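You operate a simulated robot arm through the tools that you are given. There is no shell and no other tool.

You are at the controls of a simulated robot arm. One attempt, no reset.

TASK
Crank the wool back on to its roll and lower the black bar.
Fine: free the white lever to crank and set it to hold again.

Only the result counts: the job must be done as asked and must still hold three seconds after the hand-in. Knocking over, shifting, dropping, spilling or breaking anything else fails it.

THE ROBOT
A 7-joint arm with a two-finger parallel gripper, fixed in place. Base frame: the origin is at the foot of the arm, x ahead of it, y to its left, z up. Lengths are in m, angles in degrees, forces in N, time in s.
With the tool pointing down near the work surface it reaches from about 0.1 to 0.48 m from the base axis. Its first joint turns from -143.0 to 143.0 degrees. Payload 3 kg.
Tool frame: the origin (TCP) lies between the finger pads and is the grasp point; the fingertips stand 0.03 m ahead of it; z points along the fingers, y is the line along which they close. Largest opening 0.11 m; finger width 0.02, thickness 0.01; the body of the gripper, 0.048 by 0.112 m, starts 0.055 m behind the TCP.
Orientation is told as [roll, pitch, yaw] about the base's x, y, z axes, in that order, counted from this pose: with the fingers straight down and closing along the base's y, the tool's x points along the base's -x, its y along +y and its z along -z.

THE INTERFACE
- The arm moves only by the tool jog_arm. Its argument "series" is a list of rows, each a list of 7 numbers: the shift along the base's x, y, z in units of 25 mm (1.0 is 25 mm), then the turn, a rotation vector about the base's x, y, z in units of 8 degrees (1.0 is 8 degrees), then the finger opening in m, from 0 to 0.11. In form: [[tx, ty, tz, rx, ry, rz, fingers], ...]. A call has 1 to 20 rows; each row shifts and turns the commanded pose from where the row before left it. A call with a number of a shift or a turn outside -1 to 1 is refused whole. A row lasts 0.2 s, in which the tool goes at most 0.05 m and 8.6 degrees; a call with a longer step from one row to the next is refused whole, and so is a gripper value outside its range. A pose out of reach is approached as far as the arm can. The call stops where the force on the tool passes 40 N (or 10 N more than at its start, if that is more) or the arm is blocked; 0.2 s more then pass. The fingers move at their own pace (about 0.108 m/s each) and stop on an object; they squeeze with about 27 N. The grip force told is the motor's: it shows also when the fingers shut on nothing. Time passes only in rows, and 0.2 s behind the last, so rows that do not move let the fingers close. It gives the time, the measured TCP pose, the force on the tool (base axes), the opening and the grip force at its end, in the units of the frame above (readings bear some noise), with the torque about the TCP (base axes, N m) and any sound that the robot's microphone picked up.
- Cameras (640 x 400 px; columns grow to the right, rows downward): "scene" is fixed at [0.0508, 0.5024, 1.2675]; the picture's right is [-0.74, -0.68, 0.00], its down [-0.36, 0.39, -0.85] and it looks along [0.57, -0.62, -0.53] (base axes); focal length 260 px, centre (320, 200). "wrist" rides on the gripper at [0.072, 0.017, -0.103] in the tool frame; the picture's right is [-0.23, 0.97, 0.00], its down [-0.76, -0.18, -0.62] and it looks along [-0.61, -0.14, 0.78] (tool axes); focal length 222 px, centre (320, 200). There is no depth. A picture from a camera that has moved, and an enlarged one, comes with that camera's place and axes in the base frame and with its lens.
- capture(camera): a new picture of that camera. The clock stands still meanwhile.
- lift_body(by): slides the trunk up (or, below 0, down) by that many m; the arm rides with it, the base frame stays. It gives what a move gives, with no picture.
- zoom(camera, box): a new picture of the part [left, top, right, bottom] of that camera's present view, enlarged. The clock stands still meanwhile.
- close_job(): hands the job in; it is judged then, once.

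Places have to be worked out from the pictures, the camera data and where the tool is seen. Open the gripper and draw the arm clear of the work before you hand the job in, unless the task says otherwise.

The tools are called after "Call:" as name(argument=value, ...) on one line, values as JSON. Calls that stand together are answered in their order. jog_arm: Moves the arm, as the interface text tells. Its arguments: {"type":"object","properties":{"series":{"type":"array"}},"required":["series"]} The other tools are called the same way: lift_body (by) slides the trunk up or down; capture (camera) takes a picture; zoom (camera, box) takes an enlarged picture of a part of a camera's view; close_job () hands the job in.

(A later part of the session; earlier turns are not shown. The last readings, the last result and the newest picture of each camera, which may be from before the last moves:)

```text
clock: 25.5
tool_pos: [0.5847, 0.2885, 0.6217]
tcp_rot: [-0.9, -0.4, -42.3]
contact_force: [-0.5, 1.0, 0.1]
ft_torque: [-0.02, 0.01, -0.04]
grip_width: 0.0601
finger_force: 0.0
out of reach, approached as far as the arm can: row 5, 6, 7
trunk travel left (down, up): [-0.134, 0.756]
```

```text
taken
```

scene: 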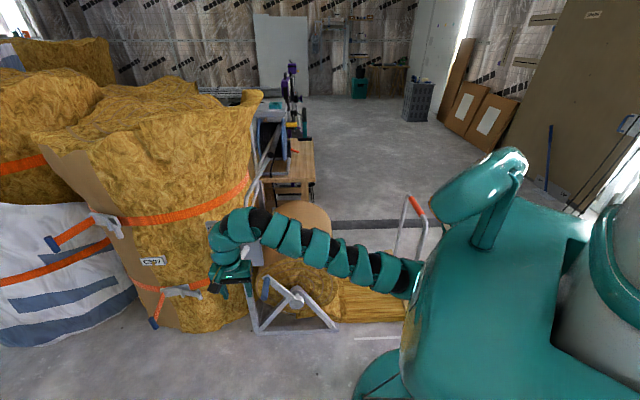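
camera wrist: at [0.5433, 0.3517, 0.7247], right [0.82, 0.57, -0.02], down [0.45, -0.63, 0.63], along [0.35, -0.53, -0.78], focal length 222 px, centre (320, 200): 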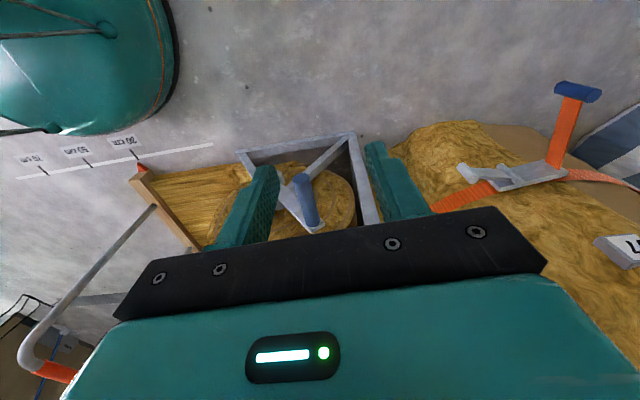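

The tool now points down. I move above the outer half of the crank handle, to about (0.632, 0.174), and check the alignment before going down.

Call:
jog_arm(series=[[0.31, -0.76, 0, 0, 0, 0, 0.06], [0.31, -0.76, 0, 0, 0, 0, 0.06], [0.31, -0.76, 0, 0, 0, 0, 0.06], [0.31, -0.76, 0, 0, 0, -0.3, 0.06], [0.31, -0.76, -0.3, 0, 0, 0, 0.06], [0.31, -0.76, -0.3, 0, 0, 0, 0.06]])

Call:
capture(camera="wrist")

Call:
zoom(camera="scene", box=[180, 190, 360, 340])

```text
clock: 26.9
tool_pos: [0.6362, 0.1767, 0.5953]
tcp_rot: [-1.2, -0.3, -44.8]
contact_force: [0.3, 0.0, -0.1]
ft_torque: [-0.03, 0.0, 0.01]
grip_width: 0.0599
finger_force: 0.1
out of reach, approached as far as the arm can: row 1, 3, 4
trunk travel left (down, up): [-0.134, 0.756]
```

```text
taken
camera wrist: at [0.597, 0.2417, 0.6982], right [0.85, 0.53, -0.02], down [0.42, -0.65, 0.63], along [0.32, -0.54, -0.78], focal length 222 px, centre (320, 200)
```

wrist: 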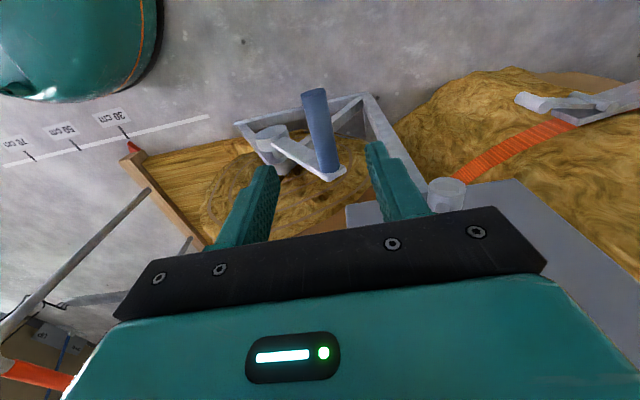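

```text
2.67 times, centred on (270, 265) of scene
camera zoom: at [0.0508, 0.5024, 1.2675], right [-0.74, -0.68, 0.0], down [-0.36, 0.39, -0.85], along [0.57, -0.62, -0.53], focal length 693 px, centre (453, 27)
```

zoom: 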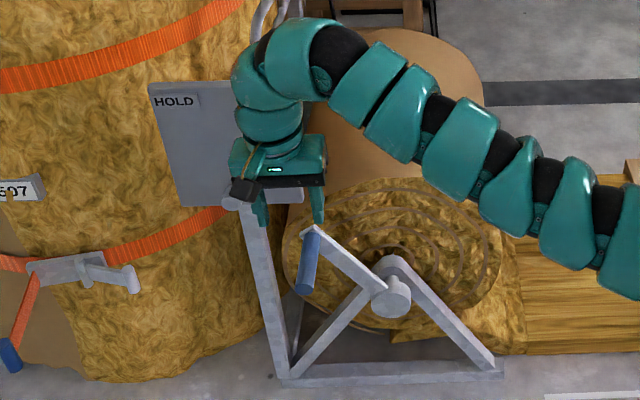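

The handle line runs from (0.676, 0.125) to (0.618, 0.187), which leaves me 6 mm off. I correct that, go down to z = 0.462 and close on the handle.

Call:
jog_arm(series=[[-0.16, -0.2, -0.88, 0, 0, 0, 0.06], [0, 0, -0.88, 0, 0, 0, 0.06], [0, 0, -0.88, 0, 0, 0, 0.06], [0, 0, -0.88, 0, 0, 0, 0.06], [0, 0, -0.88, 0, 0, 0, 0.06], [0, 0, -0.88, 0, 0, 0, 0.06]])

Call:
capture(camera="wrist")

Call:
zoom(camera="scene", box=[180, 190, 360, 340])

```text
clock: 28.3
tool_pos: [0.6321, 0.1717, 0.4651]
tcp_rot: [-1.0, -0.3, -44.8]
contact_force: [0.0, 0.6, 0.2]
ft_torque: [-0.01, -0.02, 0.02]
grip_width: 0.0597
finger_force: 0.0
trunk travel left (down, up): [-0.134, 0.756]
```

```text
taken
camera wrist: at [0.5929, 0.2361, 0.5677], right [0.85, 0.53, -0.02], down [0.42, -0.65, 0.63], along [0.32, -0.54, -0.78], focal length 222 px, centre (320, 200)
```

wrist: 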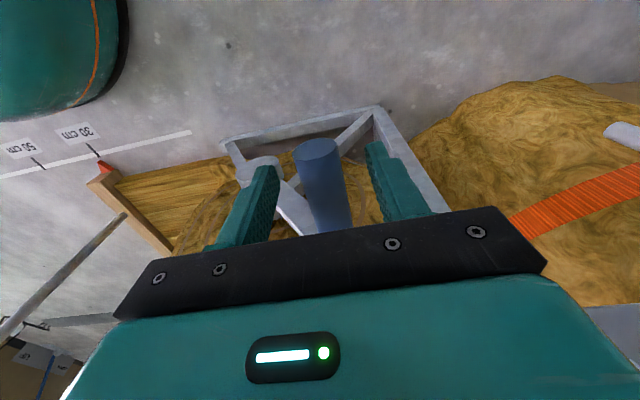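

```text
2.67 times, centred on (270, 265) of scene
camera zoom: at [0.0508, 0.5024, 1.2675], right [-0.74, -0.68, 0.0], down [-0.36, 0.39, -0.85], along [0.57, -0.62, -0.53], focal length 693 px, centre (453, 27)
```

zoom: 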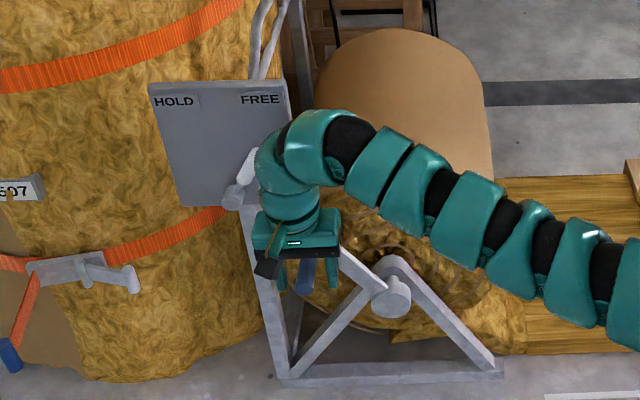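

The handle sits between the fingers. Coming inwards needs the trunk higher relative to the tool, so before gripping I raise the trunk 0.12 m, which lifts the fingers straight off the handle, and then jog the arm back down.

Call:
lift_body(by=0.12)

Call:
jog_arm(series=[[0, 0, -0.8, 0, 0, 0, 0.06], [0, 0, -0.8, 0, 0, 0, 0.06], [0, 0, -0.8, 0, 0, 0, 0.06], [0, 0, -0.8, 0, 0, 0, 0.06], [0, 0, -0.8, 0, 0, 0, 0.06], [0, 0, -0.8, 0, 0, 0, 0.06]])

```text
clock: 29.8
tool_pos: [0.633, 0.1714, 0.586]
tcp_rot: [-1.1, -0.3, -44.8]
contact_force: [0.9, -0.1, -0.2]
ft_torque: [-0.01, 0.02, -0.02]
grip_width: 0.06
finger_force: 0.0
trunk travel left (down, up): [-0.254, 0.636]
```

```text
clock: 31.2
tool_pos: [0.6327, 0.1712, 0.4654]
tcp_rot: [-1.1, -0.3, -44.8]
contact_force: [0.5, 0.1, 0.2]
ft_torque: [-0.01, -0.02, 0.01]
grip_width: 0.0601
finger_force: 0.0
trunk travel left (down, up): [-0.254, 0.636]
```

The handle is still reachable with the trunk higher. Now I close the fingers on it.

Call:
jog_arm(series=[[0, 0, 0, 0, 0, 0, 0.02], [0, 0, 0, 0, 0, 0, 0.02], [0, 0, 0, 0, 0, 0, 0.02]])

Call:
capture(camera="wrist")

```text
clock: 32.0
tool_pos: [0.6322, 0.1723, 0.4657]
tcp_rot: [-1.0, -0.4, -44.8]
contact_force: [7.3, 4.3, 3.3]
ft_torque: [0.33, -0.21, -0.18]
grip_width: 0.0258
finger_force: 44.7
trunk travel left (down, up): [-0.254, 0.636]
```

```text
taken
camera wrist: at [0.5929, 0.2364, 0.5682], right [0.85, 0.53, -0.02], down [0.42, -0.65, 0.63], along [0.33, -0.54, -0.78], focal length 222 px, centre (320, 200)
```

wrist: 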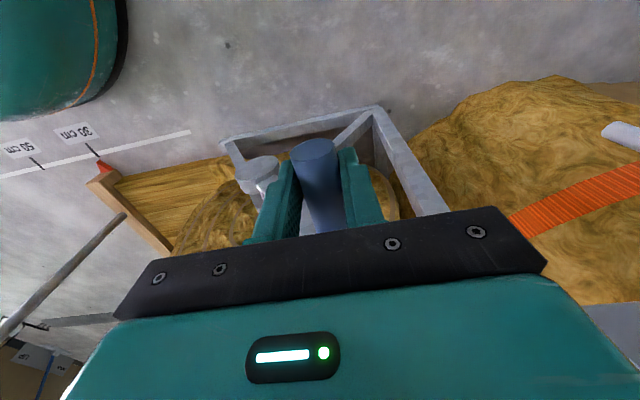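

The handle is gripped, diameter about 26 mm. I make a first small crank stroke clockwise as seen from the front (right and up) and check the forces.

Call:
jog_arm(series=[[-0.513, -0.509, 0.424, 0, 0, 0, 0.022], [-0.541, -0.537, 0.346, 0, 0, 0, 0.022]])

Call:
capture(camera="wrist")

Call:
zoom(camera="scene", box=[230, 190, 450, 370])

```text
clock: 32.6
tool_pos: [0.6044, 0.1336, 0.4747]
tcp_rot: [-2.5, -0.7, -45.1]
contact_force: [-5.0, -3.2, 0.4]
ft_torque: [0.18, -0.32, 0.03]
grip_width: 0.0279
finger_force: 6.3
trunk travel left (down, up): [-0.254, 0.636]
```

```text
taken
camera wrist: at [0.5682, 0.2004, 0.5747], right [0.85, 0.53, -0.04], down [0.43, -0.64, 0.64], along [0.31, -0.56, -0.77], focal length 222 px, centre (320, 200)
```

wrist: 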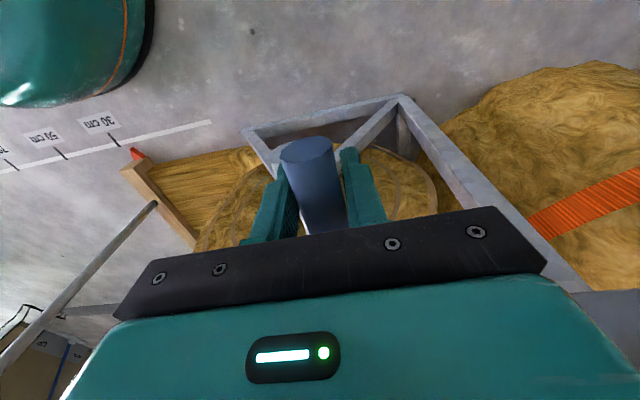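

```text
2.22 times, centred on (340, 280) of scene
camera zoom: at [0.0508, 0.5024, 1.2675], right [-0.74, -0.68, 0.0], down [-0.36, 0.39, -0.85], along [0.57, -0.62, -0.53], focal length 578 px, centre (276, 22)
```

zoom: 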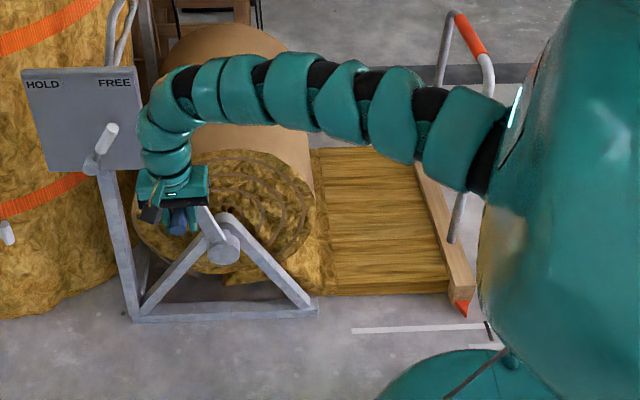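

The pointer has moved inside the 30 cm mark and the forces are small, so this is the right direction. I keep following the arc.

Call:
jog_arm(series=[[-0.564, -0.56, 0.264, 0, 0, 0, 0.022], [-0.581, -0.577, 0.18, 0, 0, 0, 0.022], [-0.591, -0.587, 0.093, 0, 0, 0, 0.022]])

Call:
capture(camera="wrist")

Call:
zoom(camera="scene", box=[230, 190, 450, 370])

```text
clock: 33.4
tool_pos: [0.6088, 0.1391, 0.4859]
tcp_rot: [-1.0, -0.2, -44.8]
contact_force: [-11.6, 26.8, 9.0]
ft_torque: [0.21, 0.09, -0.44]
grip_width: 0.0257
finger_force: 45.6
out of reach, approached as far as the arm can: row 1, 2, 3
trunk travel left (down, up): [-0.254, 0.636]
```

```text
taken
camera wrist: at [0.5701, 0.2028, 0.5875], right [0.85, 0.53, -0.02], down [0.42, -0.65, 0.63], along [0.33, -0.54, -0.78], focal length 222 px, centre (320, 200)
```

wrist: 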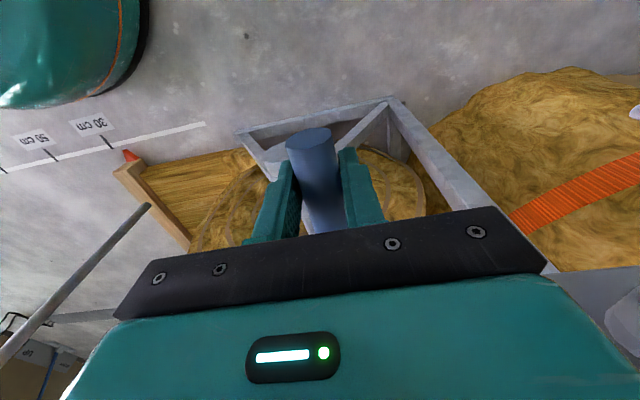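

```text
2.22 times, centred on (340, 280) of scene
camera zoom: at [0.0508, 0.5024, 1.2675], right [-0.74, -0.68, 0.0], down [-0.36, 0.39, -0.85], along [0.57, -0.62, -0.53], focal length 578 px, centre (276, 22)
```

zoom: 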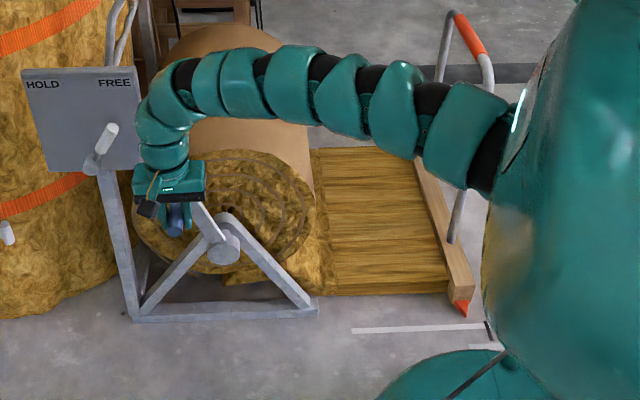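

The tool stopped at r ≈ 0.62 because the arm cannot fold in further at this trunk height. I open the fingers and check that the crank stays put before re-gripping from a higher trunk.

Call:
jog_arm(series=[[0, 0, 0, 0, 0, 0, 0.06], [0, 0, 0, 0, 0, 0, 0.06], [0, 0, 0, 0, 0, 0, 0.06]])

Call:
capture(camera="wrist")

```text
clock: 34.2
tool_pos: [0.6108, 0.1325, 0.4827]
tcp_rot: [-1.2, -0.5, -44.8]
contact_force: [0.8, 0.4, -0.2]
ft_torque: [0.02, -0.02, 0.02]
grip_width: 0.0599
finger_force: 0.1
trunk travel left (down, up): [-0.254, 0.636]
```

```text
taken
camera wrist: at [0.5721, 0.1982, 0.5854], right [0.85, 0.53, -0.02], down [0.42, -0.65, 0.63], along [0.32, -0.54, -0.78], focal length 222 px, centre (320, 200)
```

wrist: 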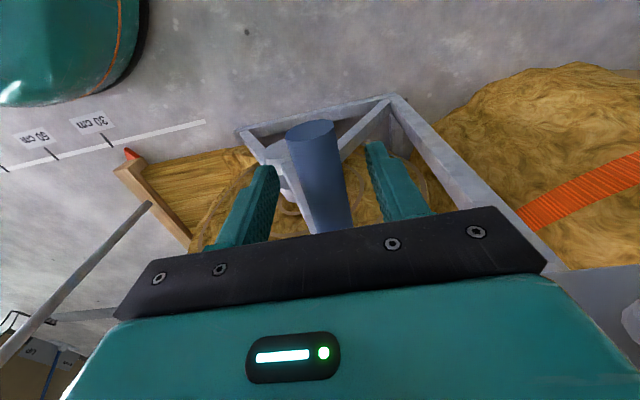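

The crank stays where I left it, so I can crank in separate strokes. I raise the trunk 0.18 m and bring the arm back down to the handle.

Call:
lift_body(by=0.18)

Call:
jog_arm(series=[[0, 0, -0.8, 0, 0, 0, 0.06], [0, 0, -0.8, 0, 0, 0, 0.06], [0, 0, -0.8, 0, 0, 0, 0.06], [0, 0, -0.8, 0, 0, 0, 0.06]])

```text
clock: 36.2
tool_pos: [0.6102, 0.1344, 0.6636]
tcp_rot: [-1.1, -0.3, -44.8]
contact_force: [-0.3, 0.7, -1.0]
ft_torque: [-0.02, 0.01, 0.03]
grip_width: 0.06
finger_force: 0.0
trunk travel left (down, up): [-0.434, 0.456]
```

```text
clock: 37.2
tool_pos: [0.6109, 0.1347, 0.5835]
tcp_rot: [-1.3, -0.3, -44.9]
contact_force: [0.2, 0.2, -0.4]
ft_torque: [0.03, -0.01, 0.03]
grip_width: 0.0598
finger_force: 0.1
trunk travel left (down, up): [-0.434, 0.456]
```

Before re-gripping I test the inward travel freely above the handle at this trunk height.

Call:
jog_arm(series=[[-0.7, -0.7, 0, 0, 0, 0, 0.06], [-0.7, -0.7, 0, 0, 0, 0, 0.06], [-0.7, -0.7, 0, 0, 0, 0, 0.06], [-0.7, -0.7, 0, 0, 0, 0, 0.06], [-0.7, -0.7, 0, 0, 0, 0, 0.06], [-0.7, -0.7, 0, 0, 0, 0, 0.06]])

```text
clock: 38.6
tool_pos: [0.564, 0.0602, 0.5285]
tcp_rot: [-1.2, -0.4, -44.7]
contact_force: [-0.2, -0.5, 0.1]
ft_torque: [0.02, 0.01, -0.02]
grip_width: 0.0597
finger_force: 0.0
out of reach, approached as far as the arm can: row 2, 3, 4, 5, 6
trunk travel left (down, up): [-0.434, 0.456]
```

From the limits met so far, the TCP can sit between about 0.61 and 0.72 m from a centre near z = 0.966 plus the trunk travel. A trunk travel of about -0.13 should cover almost the whole crank arc, so I raise 0.13 m and go back above the handle.

Call:
lift_body(by=0.13)

Call:
jog_arm(series=[[0.5, 0.75, 0, 0, 0, 0, 0.06], [0.5, 0.75, 0, 0, 0, 0, 0.06], [0.5, 0.75, 0, 0, 0, 0, 0.06], [0.38, 0.7, 0, 0, 0, 0, 0.06], [0, 0, -0.8, 0, 0, 0, 0.06], [0, 0, -0.8, 0, 0, 0, 0.06], [0, 0, -0.8, 0, 0, 0, 0.06]])

Call:
capture(camera="wrist")

Call:
zoom(camera="scene", box=[230, 190, 450, 370])

```text
clock: 40.2
tool_pos: [0.5654, 0.061, 0.6594]
tcp_rot: [-1.4, -0.3, -44.8]
contact_force: [0.1, -0.2, -0.5]
ft_torque: [0.03, 0.01, 0.01]
grip_width: 0.06
finger_force: 0.0
trunk travel left (down, up): [-0.564, 0.326]
```

```text
clock: 41.8
tool_pos: [0.6117, 0.1353, 0.5996]
tcp_rot: [-1.2, -0.2, -44.8]
contact_force: [0.8, 0.2, 0.2]
ft_torque: [-0.03, 0.03, -0.02]
grip_width: 0.0598
finger_force: 0.1
trunk travel left (down, up): [-0.564, 0.326]
```

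```text
taken
camera wrist: at [0.5726, 0.2004, 0.7029], right [0.85, 0.53, -0.02], down [0.42, -0.65, 0.63], along [0.32, -0.54, -0.78], focal length 222 px, centre (320, 200)
```

wrist: 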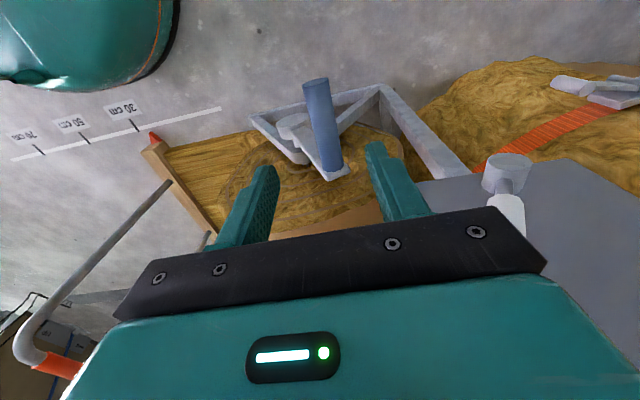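

```text
2.22 times, centred on (340, 280) of scene
camera zoom: at [0.0508, 0.5024, 1.2675], right [-0.74, -0.68, 0.0], down [-0.36, 0.39, -0.85], along [0.57, -0.62, -0.53], focal length 578 px, centre (276, 22)
```

zoom: 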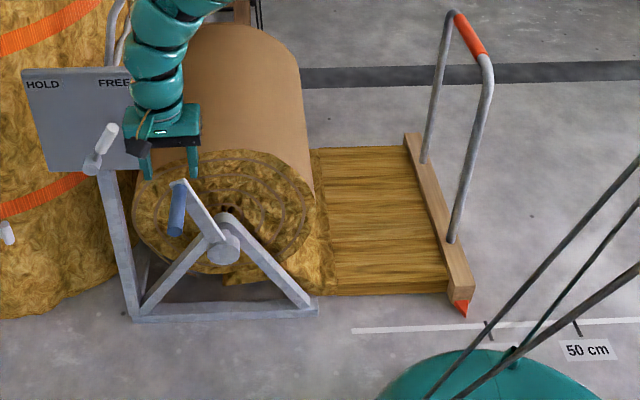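

The handle line matches my tool position. I go down onto the handle at z ≈ 0.483, shifted 8 mm towards its tip.

Call:
jog_arm(series=[[-0.1, 0.12, -0.93, 0, 0, 0, 0.06], [-0.1, 0.12, -0.93, 0, 0, 0, 0.06], [0, 0, -0.93, 0, 0, 0, 0.06], [0, 0, -0.93, 0, 0, 0, 0.06], [0, 0, -0.93, 0, 0, 0, 0.06]])

```text
clock: 43.0
tool_pos: [0.5945, 0.134, 0.5055]
tcp_rot: [-1.2, -0.3, -44.8]
contact_force: [0.3, 0.4, 1.0]
ft_torque: [0.03, -0.02, 0.0]
grip_width: 0.0599
finger_force: 0.0
out of reach, approached as far as the arm can: row 4, 5
trunk travel left (down, up): [-0.564, 0.326]
```

That is the outer limit at this trunk height. I move back up over the handle line and lower the trunk 0.06 m.

Call:
jog_arm(series=[[0, 0, 0.9, 0, 0, 0, 0.06], [0.25, 0.14, 0.7, 0, 0, 0, 0.06], [0.25, 0.14, 0, 0, 0, 0, 0.06]])

Call:
lift_body(by=-0.06)

Call:
capture(camera="wrist")

```text
clock: 43.8
tool_pos: [0.6064, 0.1408, 0.5452]
tcp_rot: [-1.2, -0.3, -44.8]
contact_force: [-1.0, 0.5, -0.1]
ft_torque: [0.02, -0.05, 0.05]
grip_width: 0.0601
finger_force: 0.0
trunk travel left (down, up): [-0.564, 0.326]
```

```text
clock: 44.8
tool_pos: [0.6074, 0.1399, 0.4855]
tcp_rot: [-1.3, -0.3, -44.8]
contact_force: [-0.2, -0.7, 0.0]
ft_torque: [0.01, 0.0, 0.01]
grip_width: 0.0601
finger_force: 0.1
trunk travel left (down, up): [-0.504, 0.386]
```

```text
taken
camera wrist: at [0.568, 0.2054, 0.5876], right [0.85, 0.53, -0.02], down [0.42, -0.65, 0.63], along [0.32, -0.54, -0.78], focal length 222 px, centre (320, 200)
```

wrist: 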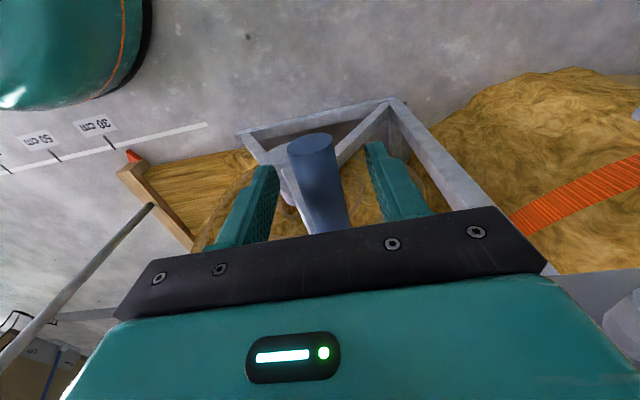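

The fingers straddle the handle again. I close on it and crank the next part of the arc.

Call:
jog_arm(series=[[0, 0, 0, 0, 0, 0, 0.022], [0, 0, 0, 0, 0, 0, 0.022], [-0.564, -0.56, 0.264, 0, 0, 0, 0.022], [-0.581, -0.577, 0.18, 0, 0, 0, 0.022], [-0.591, -0.587, 0.093, 0, 0, 0, 0.022]])

```text
clock: 46.0
tool_pos: [0.5633, 0.0965, 0.4972]
tcp_rot: [-1.4, -0.3, -44.9]
contact_force: [6.9, 1.4, 3.8]
ft_torque: [0.75, 0.2, -0.14]
grip_width: 0.026
finger_force: 45.1
trunk travel left (down, up): [-0.504, 0.386]
```

The stroke went well and the forces are small. I carry on through the top of the arc.

Call:
jog_arm(series=[[-0.595, -0.591, 0.006, 0, 0, 0, 0.022], [-0.591, -0.587, -0.082, 0, 0, 0, 0.022], [-0.583, -0.579, -0.169, 0, 0, 0, 0.022]])

Call:
capture(camera="wrist")

Call:
zoom(camera="scene", box=[230, 190, 450, 370])

```text
clock: 46.8
tool_pos: [0.5208, 0.0514, 0.493]
tcp_rot: [-1.3, -0.4, -45.0]
contact_force: [24.0, -19.4, 0.9]
ft_torque: [-0.22, -0.28, -0.06]
grip_width: 0.0259
finger_force: 45.5
trunk travel left (down, up): [-0.504, 0.386]
```

```text
taken
camera wrist: at [0.482, 0.1168, 0.5944], right [0.85, 0.53, -0.02], down [0.42, -0.65, 0.63], along [0.32, -0.54, -0.78], focal length 222 px, centre (320, 200)
```

wrist: 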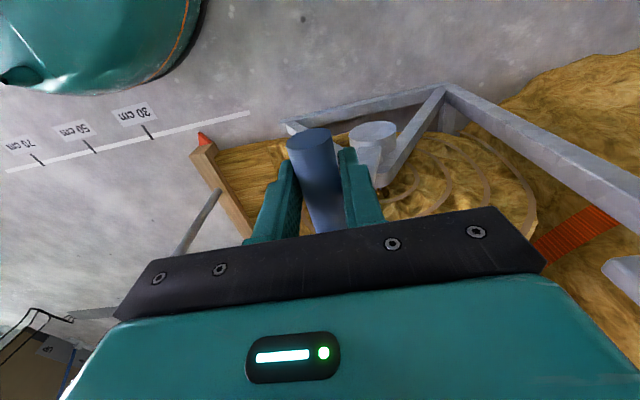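

```text
2.22 times, centred on (340, 280) of scene
camera zoom: at [0.0508, 0.5024, 1.2675], right [-0.74, -0.68, 0.0], down [-0.36, 0.39, -0.85], along [0.57, -0.62, -0.53], focal length 578 px, centre (276, 22)
```

zoom: 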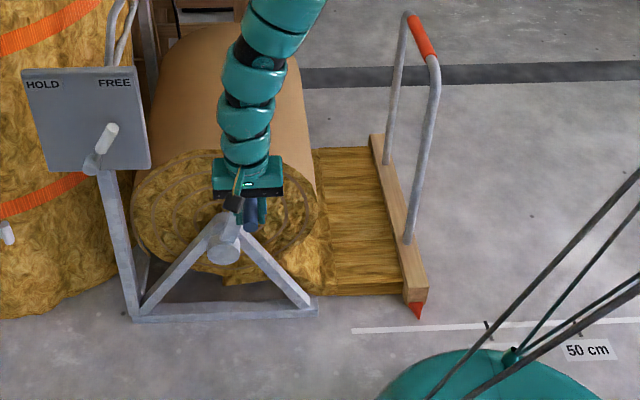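

The pointer is near 14 cm and the handle is just past the top. The 31 N reading is only side load from sliding along the handle. I release, raise the trunk 0.11 m and come back down onto the handle.

Call:
jog_arm(series=[[0, 0, 0, 0, 0, 0, 0.06], [0, 0, 0, 0, 0, 0, 0.06], [0, 0, 0, 0, 0, 0, 0.06]])

Call:
lift_body(by=0.11)

Call:
capture(camera="wrist")

Call:
zoom(camera="scene", box=[230, 190, 450, 370])

```text
clock: 47.6
tool_pos: [0.5189, 0.0543, 0.4921]
tcp_rot: [-1.3, -0.3, -44.7]
contact_force: [-0.8, -0.3, -1.0]
ft_torque: [-0.01, 0.03, 0.01]
grip_width: 0.0604
finger_force: 0.0
trunk travel left (down, up): [-0.504, 0.386]
```

```text
clock: 49.0
tool_pos: [0.5182, 0.0535, 0.6022]
tcp_rot: [-1.4, -0.3, -44.8]
contact_force: [0.2, -0.1, -0.7]
ft_torque: [-0.01, 0.0, 0.01]
grip_width: 0.0598
finger_force: 0.0
trunk travel left (down, up): [-0.614, 0.276]
```

```text
taken
camera wrist: at [0.4799, 0.1187, 0.7042], right [0.85, 0.53, -0.02], down [0.42, -0.65, 0.63], along [0.32, -0.54, -0.78], focal length 222 px, centre (320, 200)
```

wrist: 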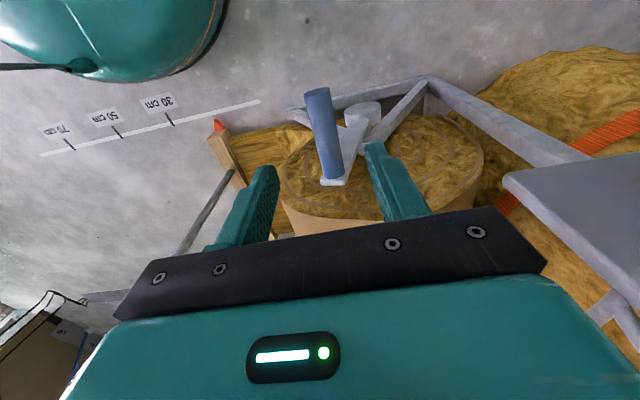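

```text
2.22 times, centred on (340, 280) of scene
camera zoom: at [0.0508, 0.5024, 1.2675], right [-0.74, -0.68, 0.0], down [-0.36, 0.39, -0.85], along [0.57, -0.62, -0.53], focal length 578 px, centre (276, 22)
```

zoom: 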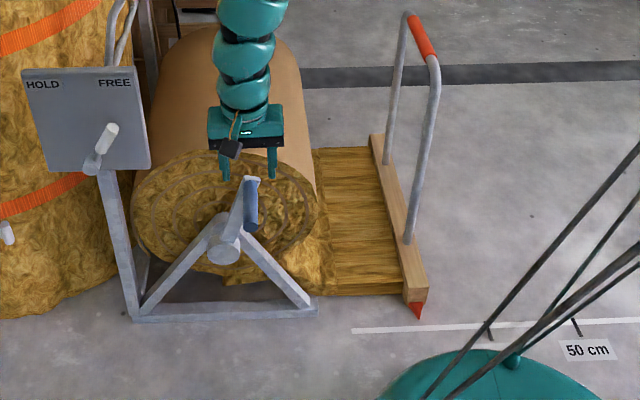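

The pointer is at about 14.5 cm and the handle lines up with the tool. I go down, grip, and crank the next 18°.

Call:
jog_arm(series=[[0, 0, -0.88, 0, 0, 0, 0.06], [0, 0, -0.88, 0, 0, 0, 0.06], [0, 0, -0.88, 0, 0, 0, 0.06], [0, 0, -0.88, 0, 0, 0, 0.06], [0, 0, -0.9, 0, 0, 0, 0.06], [0, 0, 0, 0, 0, 0, 0.06]])

Call:
jog_arm(series=[[0, 0, 0, 0, 0, 0, 0.022], [0, 0, 0, 0, 0, 0, 0.022], [0, 0, 0, 0, 0, 0, 0.022], [-0.558, -0.569, -0.253, 0, 0, 0, 0.022], [-0.538, -0.548, -0.335, 0, 0, 0, 0.022], [-0.51, -0.52, -0.414, 0, 0, 0, 0.022]])

Call:
zoom(camera="scene", box=[230, 190, 450, 370])

Call:
capture(camera="wrist")

```text
clock: 50.4
tool_pos: [0.5193, 0.0537, 0.4919]
tcp_rot: [-1.3, -0.4, -44.8]
contact_force: [-0.2, 0.3, 0.1]
ft_torque: [-0.02, 0.0, 0.02]
grip_width: 0.0596
finger_force: 0.0
trunk travel left (down, up): [-0.614, 0.276]
```

```text
clock: 51.8
tool_pos: [0.4776, 0.0138, 0.466]
tcp_rot: [-1.2, -0.3, -44.6]
contact_force: [1.0, 13.0, -6.0]
ft_torque: [0.29, -0.22, -0.15]
grip_width: 0.0255
finger_force: 44.9
trunk travel left (down, up): [-0.614, 0.276]
```

```text
2.22 times, centred on (340, 280) of scene
camera zoom: at [0.0508, 0.5024, 1.2675], right [-0.74, -0.68, 0.0], down [-0.36, 0.39, -0.85], along [0.57, -0.62, -0.53], focal length 578 px, centre (276, 22)
```

zoom: 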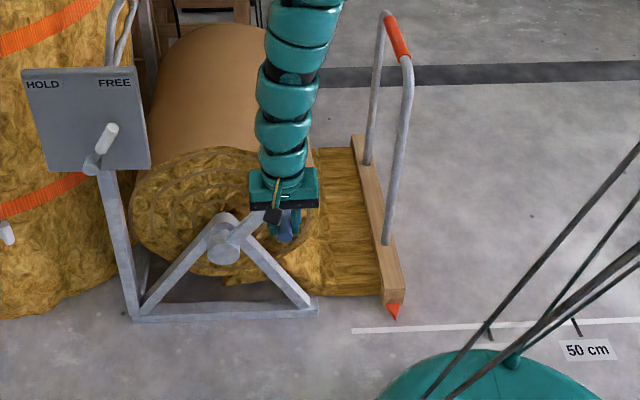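

```text
taken
camera wrist: at [0.4394, 0.0787, 0.5684], right [0.85, 0.53, -0.02], down [0.42, -0.65, 0.63], along [0.32, -0.54, -0.78], focal length 222 px, centre (320, 200)
```

wrist: 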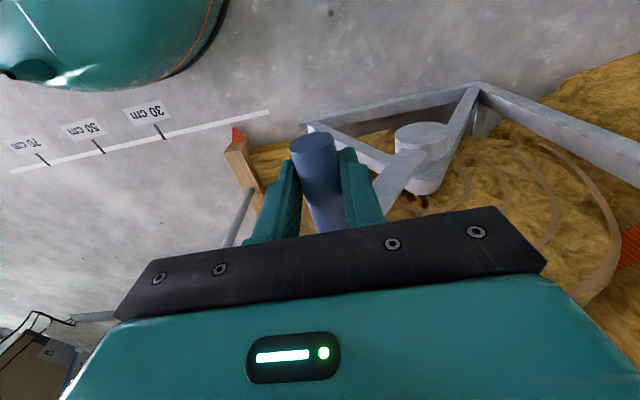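

The pointer is near 9.5 cm and everything moves freely. I continue the arc.

Call:
jog_arm(series=[[-0.477, -0.486, -0.487, 0, 0, 0, 0.022], [-0.438, -0.447, -0.556, 0, 0, 0, 0.022], [-0.395, -0.403, -0.618, 0, 0, 0, 0.022]])

Call:
zoom(camera="scene", box=[230, 190, 450, 370])

Call:
capture(camera="wrist")

```text
clock: 52.6
tool_pos: [0.4472, -0.0182, 0.4249]
tcp_rot: [-0.9, -0.4, -44.6]
contact_force: [10.6, 29.1, -14.3]
ft_torque: [0.66, -0.12, -0.1]
grip_width: 0.0255
finger_force: 45.5
trunk travel left (down, up): [-0.614, 0.276]
```

```text
2.22 times, centred on (340, 280) of scene
camera zoom: at [0.0508, 0.5024, 1.2675], right [-0.74, -0.68, 0.0], down [-0.36, 0.39, -0.85], along [0.57, -0.62, -0.53], focal length 578 px, centre (276, 22)
```

zoom: 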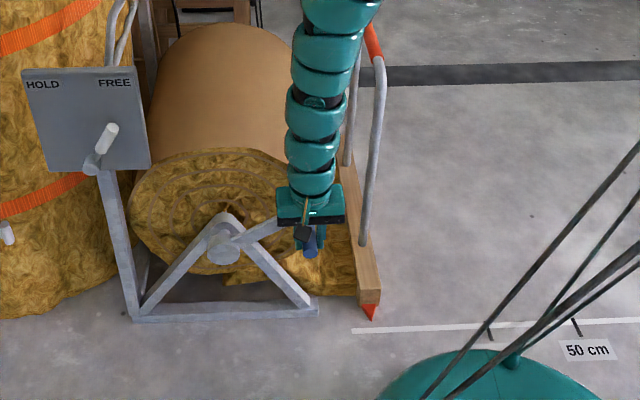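

```text
taken
camera wrist: at [0.4082, 0.0469, 0.5273], right [0.85, 0.53, -0.02], down [0.42, -0.65, 0.63], along [0.33, -0.54, -0.78], focal length 222 px, centre (320, 200)
```

wrist: 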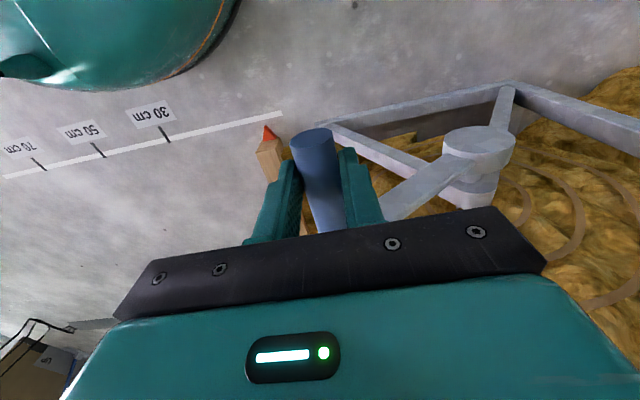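

The pointer is at about 4 cm. The force mostly pulls the tool towards the crank axis, so my radius is a few mm too large. I correct inward while continuing.

Call:
jog_arm(series=[[-0.25, -0.13, -0.85, 0, 0, 0, 0.022], [-0.2, -0.2, -0.5, 0, 0, 0, 0.022]])

Call:
zoom(camera="scene", box=[230, 190, 450, 370])

Call:
capture(camera="wrist")

```text
clock: 53.2
tool_pos: [0.4336, -0.0317, 0.3893]
tcp_rot: [-1.4, -0.3, -45.0]
contact_force: [8.8, -0.9, -0.2]
ft_torque: [-0.31, -0.89, -0.16]
grip_width: 0.0254
finger_force: 45.4
trunk travel left (down, up): [-0.614, 0.276]
```

```text
2.22 times, centred on (340, 280) of scene
camera zoom: at [0.0508, 0.5024, 1.2675], right [-0.74, -0.68, 0.0], down [-0.36, 0.39, -0.85], along [0.57, -0.62, -0.53], focal length 578 px, centre (276, 22)
```

zoom: 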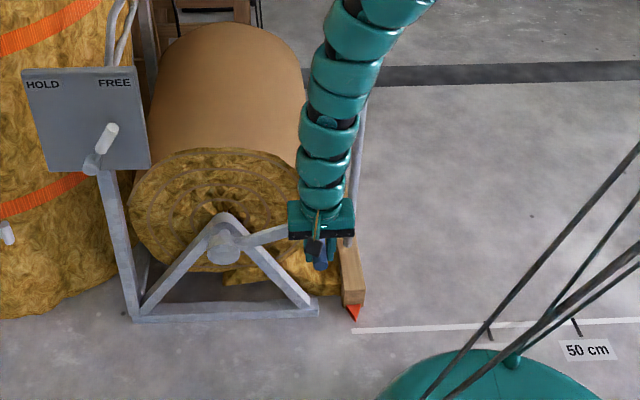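

```text
taken
camera wrist: at [0.3955, 0.0341, 0.4926], right [0.85, 0.53, -0.02], down [0.42, -0.65, 0.63], along [0.32, -0.55, -0.78], focal length 222 px, centre (320, 200)
```

wrist: 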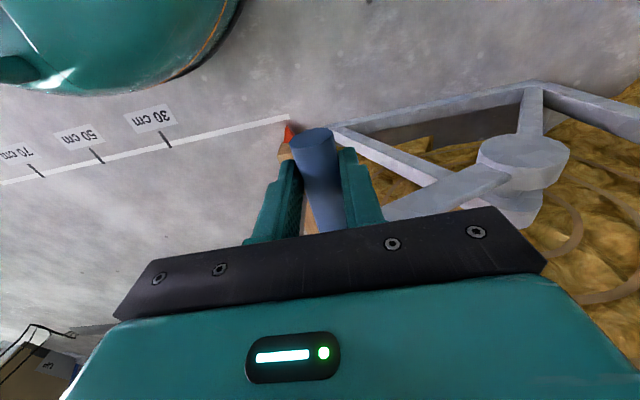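

The pointer is nearly at the zero end of the scale. I'll zoom in to read it exactly.

Call:
zoom(camera="scene", box=[335, 290, 415, 350])

Call:
zoom(camera="wrist", box=[240, 90, 340, 160])

```text
6.67 times, centred on (375, 320) of scene
camera zoom: at [0.0508, 0.5024, 1.2675], right [-0.74, -0.68, 0.0], down [-0.36, 0.39, -0.85], along [0.57, -0.62, -0.53], focal length 1733 px, centre (-47, -600)
```

zoom: 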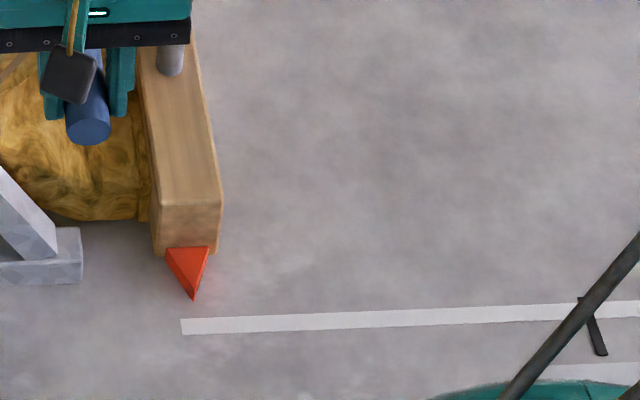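

```text
5.71 times, centred on (290, 125) of wrist
camera zoom: at [0.3955, 0.0341, 0.4926], right [0.85, 0.53, -0.02], down [0.42, -0.65, 0.63], along [0.32, -0.55, -0.78], focal length 1269 px, centre (491, 629)
```

zoom: 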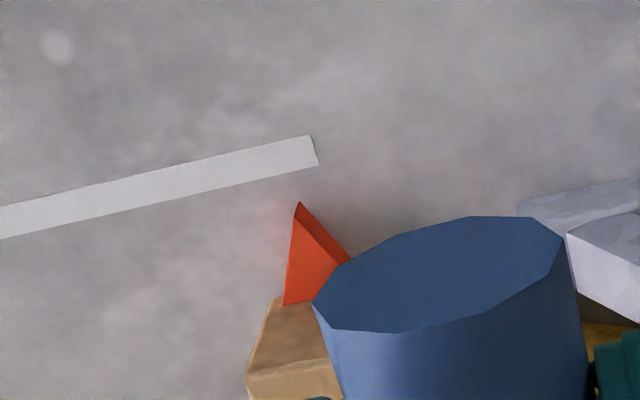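

The pointer reads about 1 cm. I crank one more small step, watching for an end stop.

Call:
jog_arm(series=[[-0.1, -0.103, -0.24, 0, 0, 0, 0.022], [0, 0, 0, 0, 0, 0, 0.022]])

Call:
zoom(camera="scene", box=[335, 290, 415, 350])

```text
clock: 53.8
tool_pos: [0.4317, -0.0335, 0.3841]
tcp_rot: [-1.3, -0.3, -44.9]
contact_force: [15.1, -8.6, -3.1]
ft_torque: [-0.29, -0.73, -0.11]
grip_width: 0.0255
finger_force: 45.0
trunk travel left (down, up): [-0.614, 0.276]
```

```text
6.67 times, centred on (375, 320) of scene
camera zoom: at [0.0508, 0.5024, 1.2675], right [-0.74, -0.68, 0.0], down [-0.36, 0.39, -0.85], along [0.57, -0.62, -0.53], focal length 1733 px, centre (-47, -600)
```

zoom: 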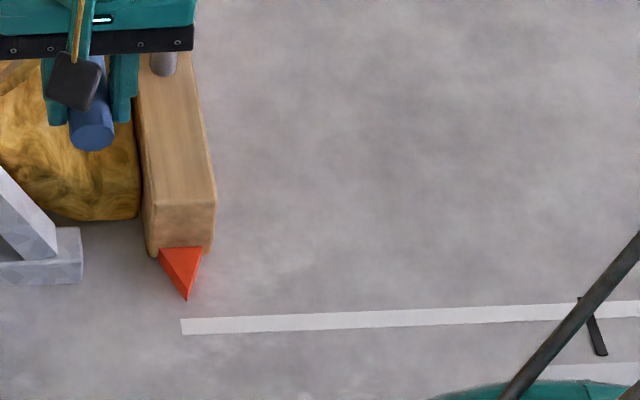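

It moved half a centimetre with no stop felt, and the pointer is close to zero. I take one more small step.

Call:
jog_arm(series=[[-0.07, -0.11, -0.24, 0, 0, 0, 0.022], [0, 0, 0, 0, 0, 0, 0.022]])

Call:
zoom(camera="scene", box=[335, 290, 415, 350])

Call:
zoom(camera="wrist", box=[240, 90, 340, 160])

```text
clock: 54.4
tool_pos: [0.4305, -0.0338, 0.3788]
tcp_rot: [-1.2, -0.4, -44.8]
contact_force: [17.8, -1.4, -5.8]
ft_torque: [-0.34, -0.92, -0.21]
grip_width: 0.0254
finger_force: 44.9
trunk travel left (down, up): [-0.614, 0.276]
```

```text
6.67 times, centred on (375, 320) of scene
camera zoom: at [0.0508, 0.5024, 1.2675], right [-0.74, -0.68, 0.0], down [-0.36, 0.39, -0.85], along [0.57, -0.62, -0.53], focal length 1733 px, centre (-47, -600)
```

zoom: 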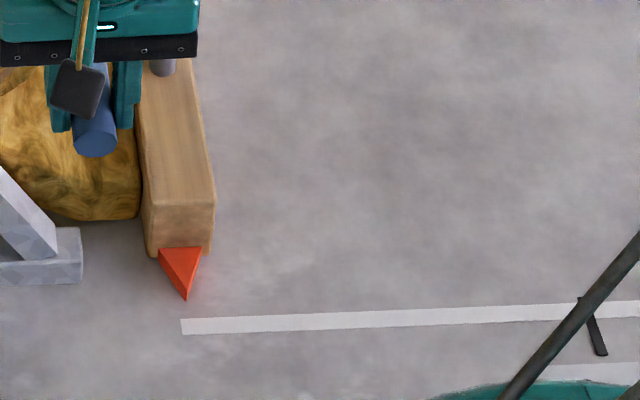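

```text
5.71 times, centred on (290, 125) of wrist
camera zoom: at [0.3918, 0.0309, 0.4812], right [0.85, 0.53, -0.02], down [0.42, -0.65, 0.63], along [0.32, -0.54, -0.78], focal length 1269 px, centre (491, 629)
```

zoom: 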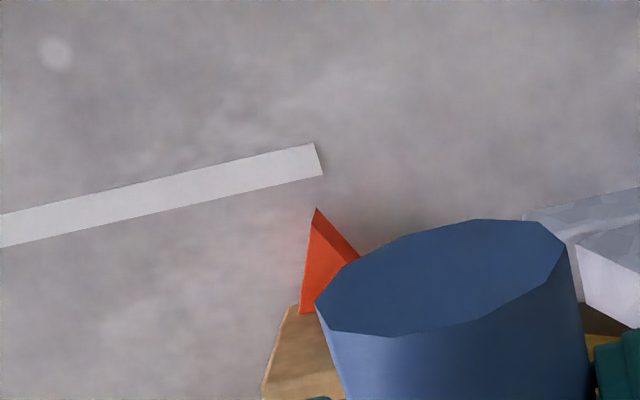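

The pointer has stopped at the zero end and no longer moves with the handle, so the wool is fully wound. I release the handle and check that it stays.

Call:
jog_arm(series=[[0, 0, 0.2, 0, 0, 0, 0.05], [0, 0, 0, 0, 0, 0, 0.05], [0, 0, 0, 0, 0, 0, 0.05]])

Call:
zoom(camera="scene", box=[335, 290, 415, 350])

Call:
capture(camera="wrist")

```text
clock: 55.2
tool_pos: [0.4307, -0.0352, 0.384]
tcp_rot: [-1.2, -0.3, -44.8]
contact_force: [0.4, -0.6, 0.2]
ft_torque: [0.03, 0.04, -0.03]
grip_width: 0.0504
finger_force: 0.1
trunk travel left (down, up): [-0.614, 0.276]
```

```text
6.67 times, centred on (375, 320) of scene
camera zoom: at [0.0508, 0.5024, 1.2675], right [-0.74, -0.68, 0.0], down [-0.36, 0.39, -0.85], along [0.57, -0.62, -0.53], focal length 1733 px, centre (-47, -600)
```

zoom: 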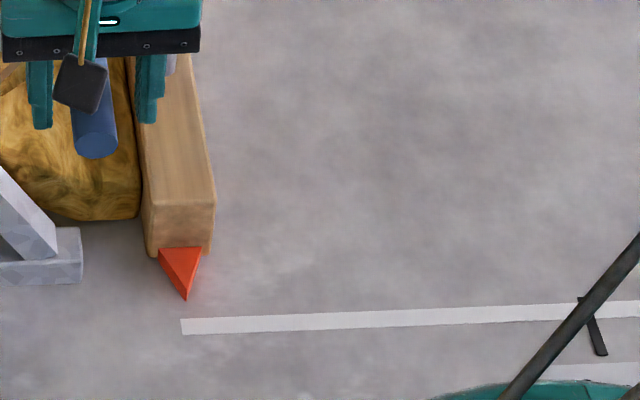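

```text
taken
camera wrist: at [0.3905, 0.0307, 0.4863], right [0.85, 0.53, -0.02], down [0.42, -0.65, 0.63], along [0.32, -0.54, -0.78], focal length 222 px, centre (320, 200)
```

wrist: 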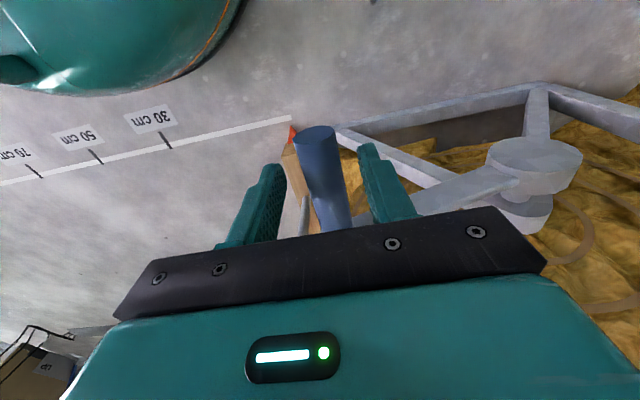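

Everything stays put. I leave upward by raising the trunk 0.15 m, then bring the tool out in front of the winder.

Call:
lift_body(by=0.15)

Call:
jog_arm(series=[[-0.25, 0.95, 0, 0, 0, 0, 0.05], [-0.25, 0.95, 0, 0, 0, 0, 0.05], [-0.25, 0.95, 0, 0, 0, 0, 0.05], [-0.25, 0.95, 0, 0, 0, 0, 0.05], [-0.25, 0.95, 0, 0, 0, 0, 0.05], [-0.25, 0.95, 0, 0, 0, 0, 0.05], [-0.25, 0.95, 0, 0, 0, 0, 0.05], [-0.25, 0.95, 0, 0, 0, 0, 0.05], [-0.25, 0.95, 0, 0, 0, 0, 0.05], [-0.25, 0.95, 0, 0, 0, 0, 0.05], [-0.25, 0.95, 0, 0, 0, 0, 0.05]])

Call:
jog_arm(series=[[0.42, 0.28, 0.94, 0, 0, 0, 0.05], [0.42, 0.28, 0.94, 0, 0, 0, 0.05], [0.42, 0.28, 0.94, 0, 0, 0, 0.05], [0.42, 0.28, 0.94, 0, 0, 0, 0.05], [0.42, 0.28, 0.94, 0, 0, 0, 0.05], [0.42, 0.28, 0.94, 0, 0, 0, 0.05], [0.42, 0.28, 0.94, 0, 0, 0, 0.05], [0.42, 0.28, 0.94, 0, 0, 0, 0.05], [0.42, 0.28, 0.94, 0, 0, 0, 0.05], [0.42, 0.28, 0.94, 0, 0, 0, 0.05], [0.42, 0.28, 0.94, 0, 0, 0, 0.05], [0.42, 0.28, 0.94, 0, 0, 0, 0.05], [0.42, 0.28, 0.94, 0, 0, 0, 0.05], [0.42, 0.28, 0.94, 0, 0, 0, 0.05], [0.42, 0.28, 0.94, 0, 0, 0, 0.05], [0.42, 0.28, 0.94, 0, 0, 0, 0.05]])

Call:
capture(camera="scene")

Call:
capture(camera="wrist")

```text
clock: 57.0
tool_pos: [0.4295, -0.034, 0.5334]
tcp_rot: [-1.2, -0.3, -44.8]
contact_force: [-0.4, -0.4, 0.6]
ft_torque: [-0.01, -0.01, 0.0]
grip_width: 0.05
finger_force: 0.0
trunk travel left (down, up): [-0.764, 0.126]
```

```text
clock: 59.4
tool_pos: [0.3464, 0.207, 0.5697]
tcp_rot: [-1.2, -0.4, -44.7]
contact_force: [-0.9, -0.7, 0.0]
ft_torque: [0.01, -0.03, 0.01]
grip_width: 0.0502
finger_force: 0.0
out of reach, approached as far as the arm can: row 7, 8, 9, 11
trunk travel left (down, up): [-0.764, 0.126]
```

```text
clock: 62.8
tool_pos: [0.5143, 0.3158, 0.9448]
tcp_rot: [-1.3, -0.4, -44.8]
contact_force: [0.4, -0.4, 0.2]
ft_torque: [0.03, -0.05, 0.0]
grip_width: 0.0499
finger_force: 0.0
trunk travel left (down, up): [-0.764, 0.126]
```

```text
taken
```

scene: 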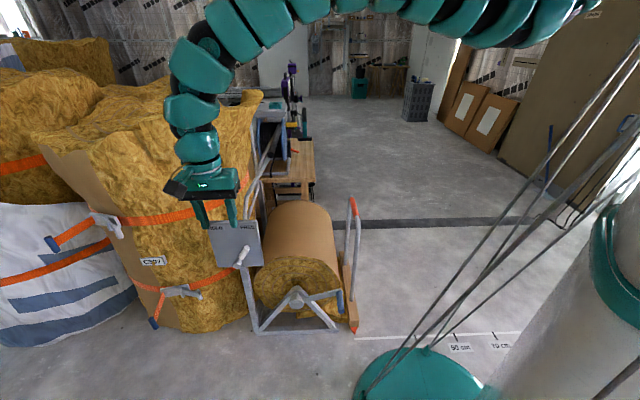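

```text
taken
camera wrist: at [0.4762, 0.3816, 1.047], right [0.85, 0.53, -0.02], down [0.42, -0.65, 0.63], along [0.32, -0.54, -0.78], focal length 222 px, centre (320, 200)
```

wrist: 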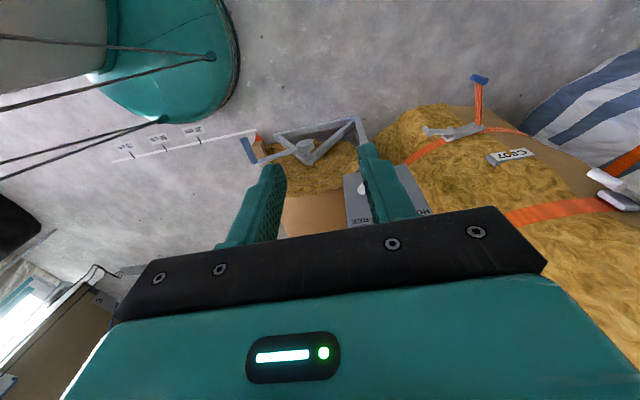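

The tool is clear and the wool is wound to zero. I pitch the tool back to horizontal while keeping the wrist about where it is.

Call:
jog_arm(series=[[0.36, -0.18, 0.98, -0.7, -0.7, 0, 0.06], [0.36, -0.18, 0.98, -0.7, -0.7, 0, 0.06], [0.36, -0.18, 0.98, -0.7, -0.7, 0, 0.06], [0.36, -0.18, 0.98, -0.7, -0.7, 0, 0.06], [0.36, -0.18, 0.98, -0.7, -0.7, 0, 0.06], [0.36, -0.18, 0.98, -0.7, -0.7, 0, 0.06], [0.36, -0.18, 0.98, -0.7, -0.7, 0, 0.06], [0.36, -0.18, 0.98, -0.7, -0.7, 0, 0.06], [0.36, -0.18, 0.98, -0.7, -0.7, 0, 0.06], [0.36, -0.18, 0.98, -0.7, -0.7, 0, 0.06], [0.36, -0.18, 0.98, -0.7, -0.7, 0, 0.06], [0, 0, 0, -0.2, -0.2, 0.95, 0.06]])

Call:
capture(camera="wrist")

Call:
capture(camera="scene")

```text
clock: 65.3
tool_pos: [0.6027, 0.2556, 1.2102]
tcp_rot: [-52.3, -89.8, 13.8]
contact_force: [0.1, -0.8, 0.2]
ft_torque: [0.01, 0.0, 0.1]
grip_width: 0.0595
finger_force: 0.0
out of reach, approached as far as the arm can: row 8, 10
trunk travel left (down, up): [-0.764, 0.126]
```

```text
taken
camera wrist: at [0.5317, 0.3327, 1.1382], right [0.61, 0.76, 0.22], down [-0.59, 0.25, 0.76], along [0.53, -0.6, 0.6], focal length 222 px, centre (320, 200)
```

wrist: 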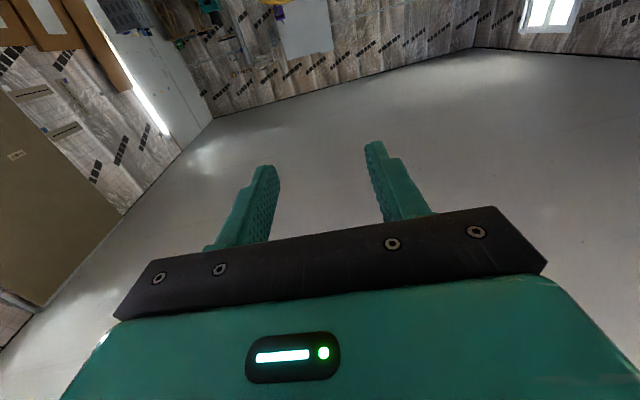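

```text
taken
```

scene: 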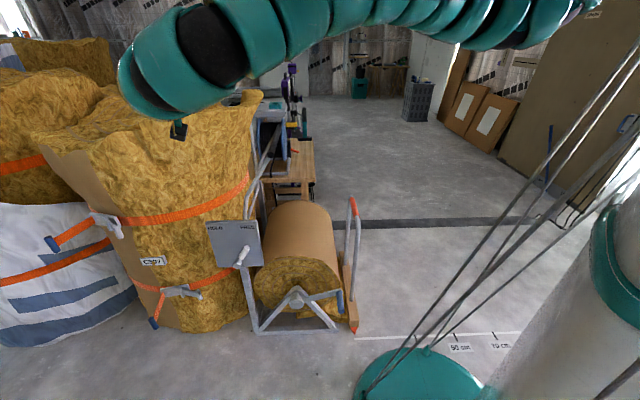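

The tool is horizontal and faces the plate. I lower the trunk 0.62 m to lever height.

Call:
lift_body(by=-0.62)

Call:
capture(camera="wrist")

Call:
zoom(camera="scene", box=[180, 200, 290, 310])

```text
refused: -0.62 is not a number from -0.4 to 0.4
```

```text
taken
camera wrist: at [0.5317, 0.3327, 1.1382], right [0.61, 0.76, 0.22], down [-0.59, 0.25, 0.76], along [0.53, -0.6, 0.6], focal length 222 px, centre (320, 200)
```

wrist: 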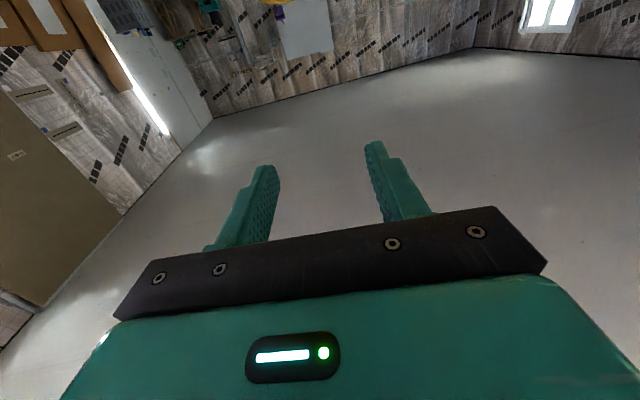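

```text
3.64 times, centred on (235, 255) of scene
camera zoom: at [0.0508, 0.5024, 1.2675], right [-0.74, -0.68, 0.0], down [-0.36, 0.39, -0.85], along [0.57, -0.62, -0.53], focal length 945 px, centre (629, 0)
```

zoom: 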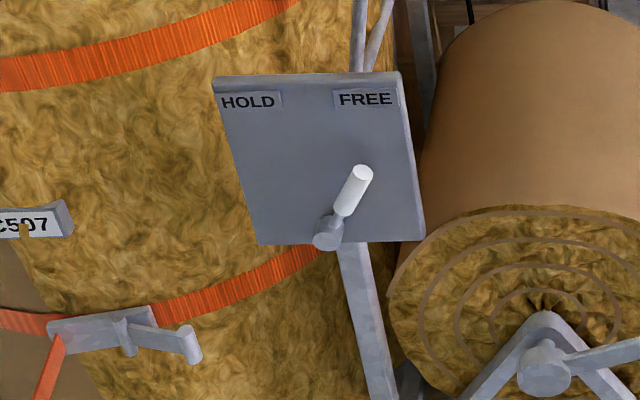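

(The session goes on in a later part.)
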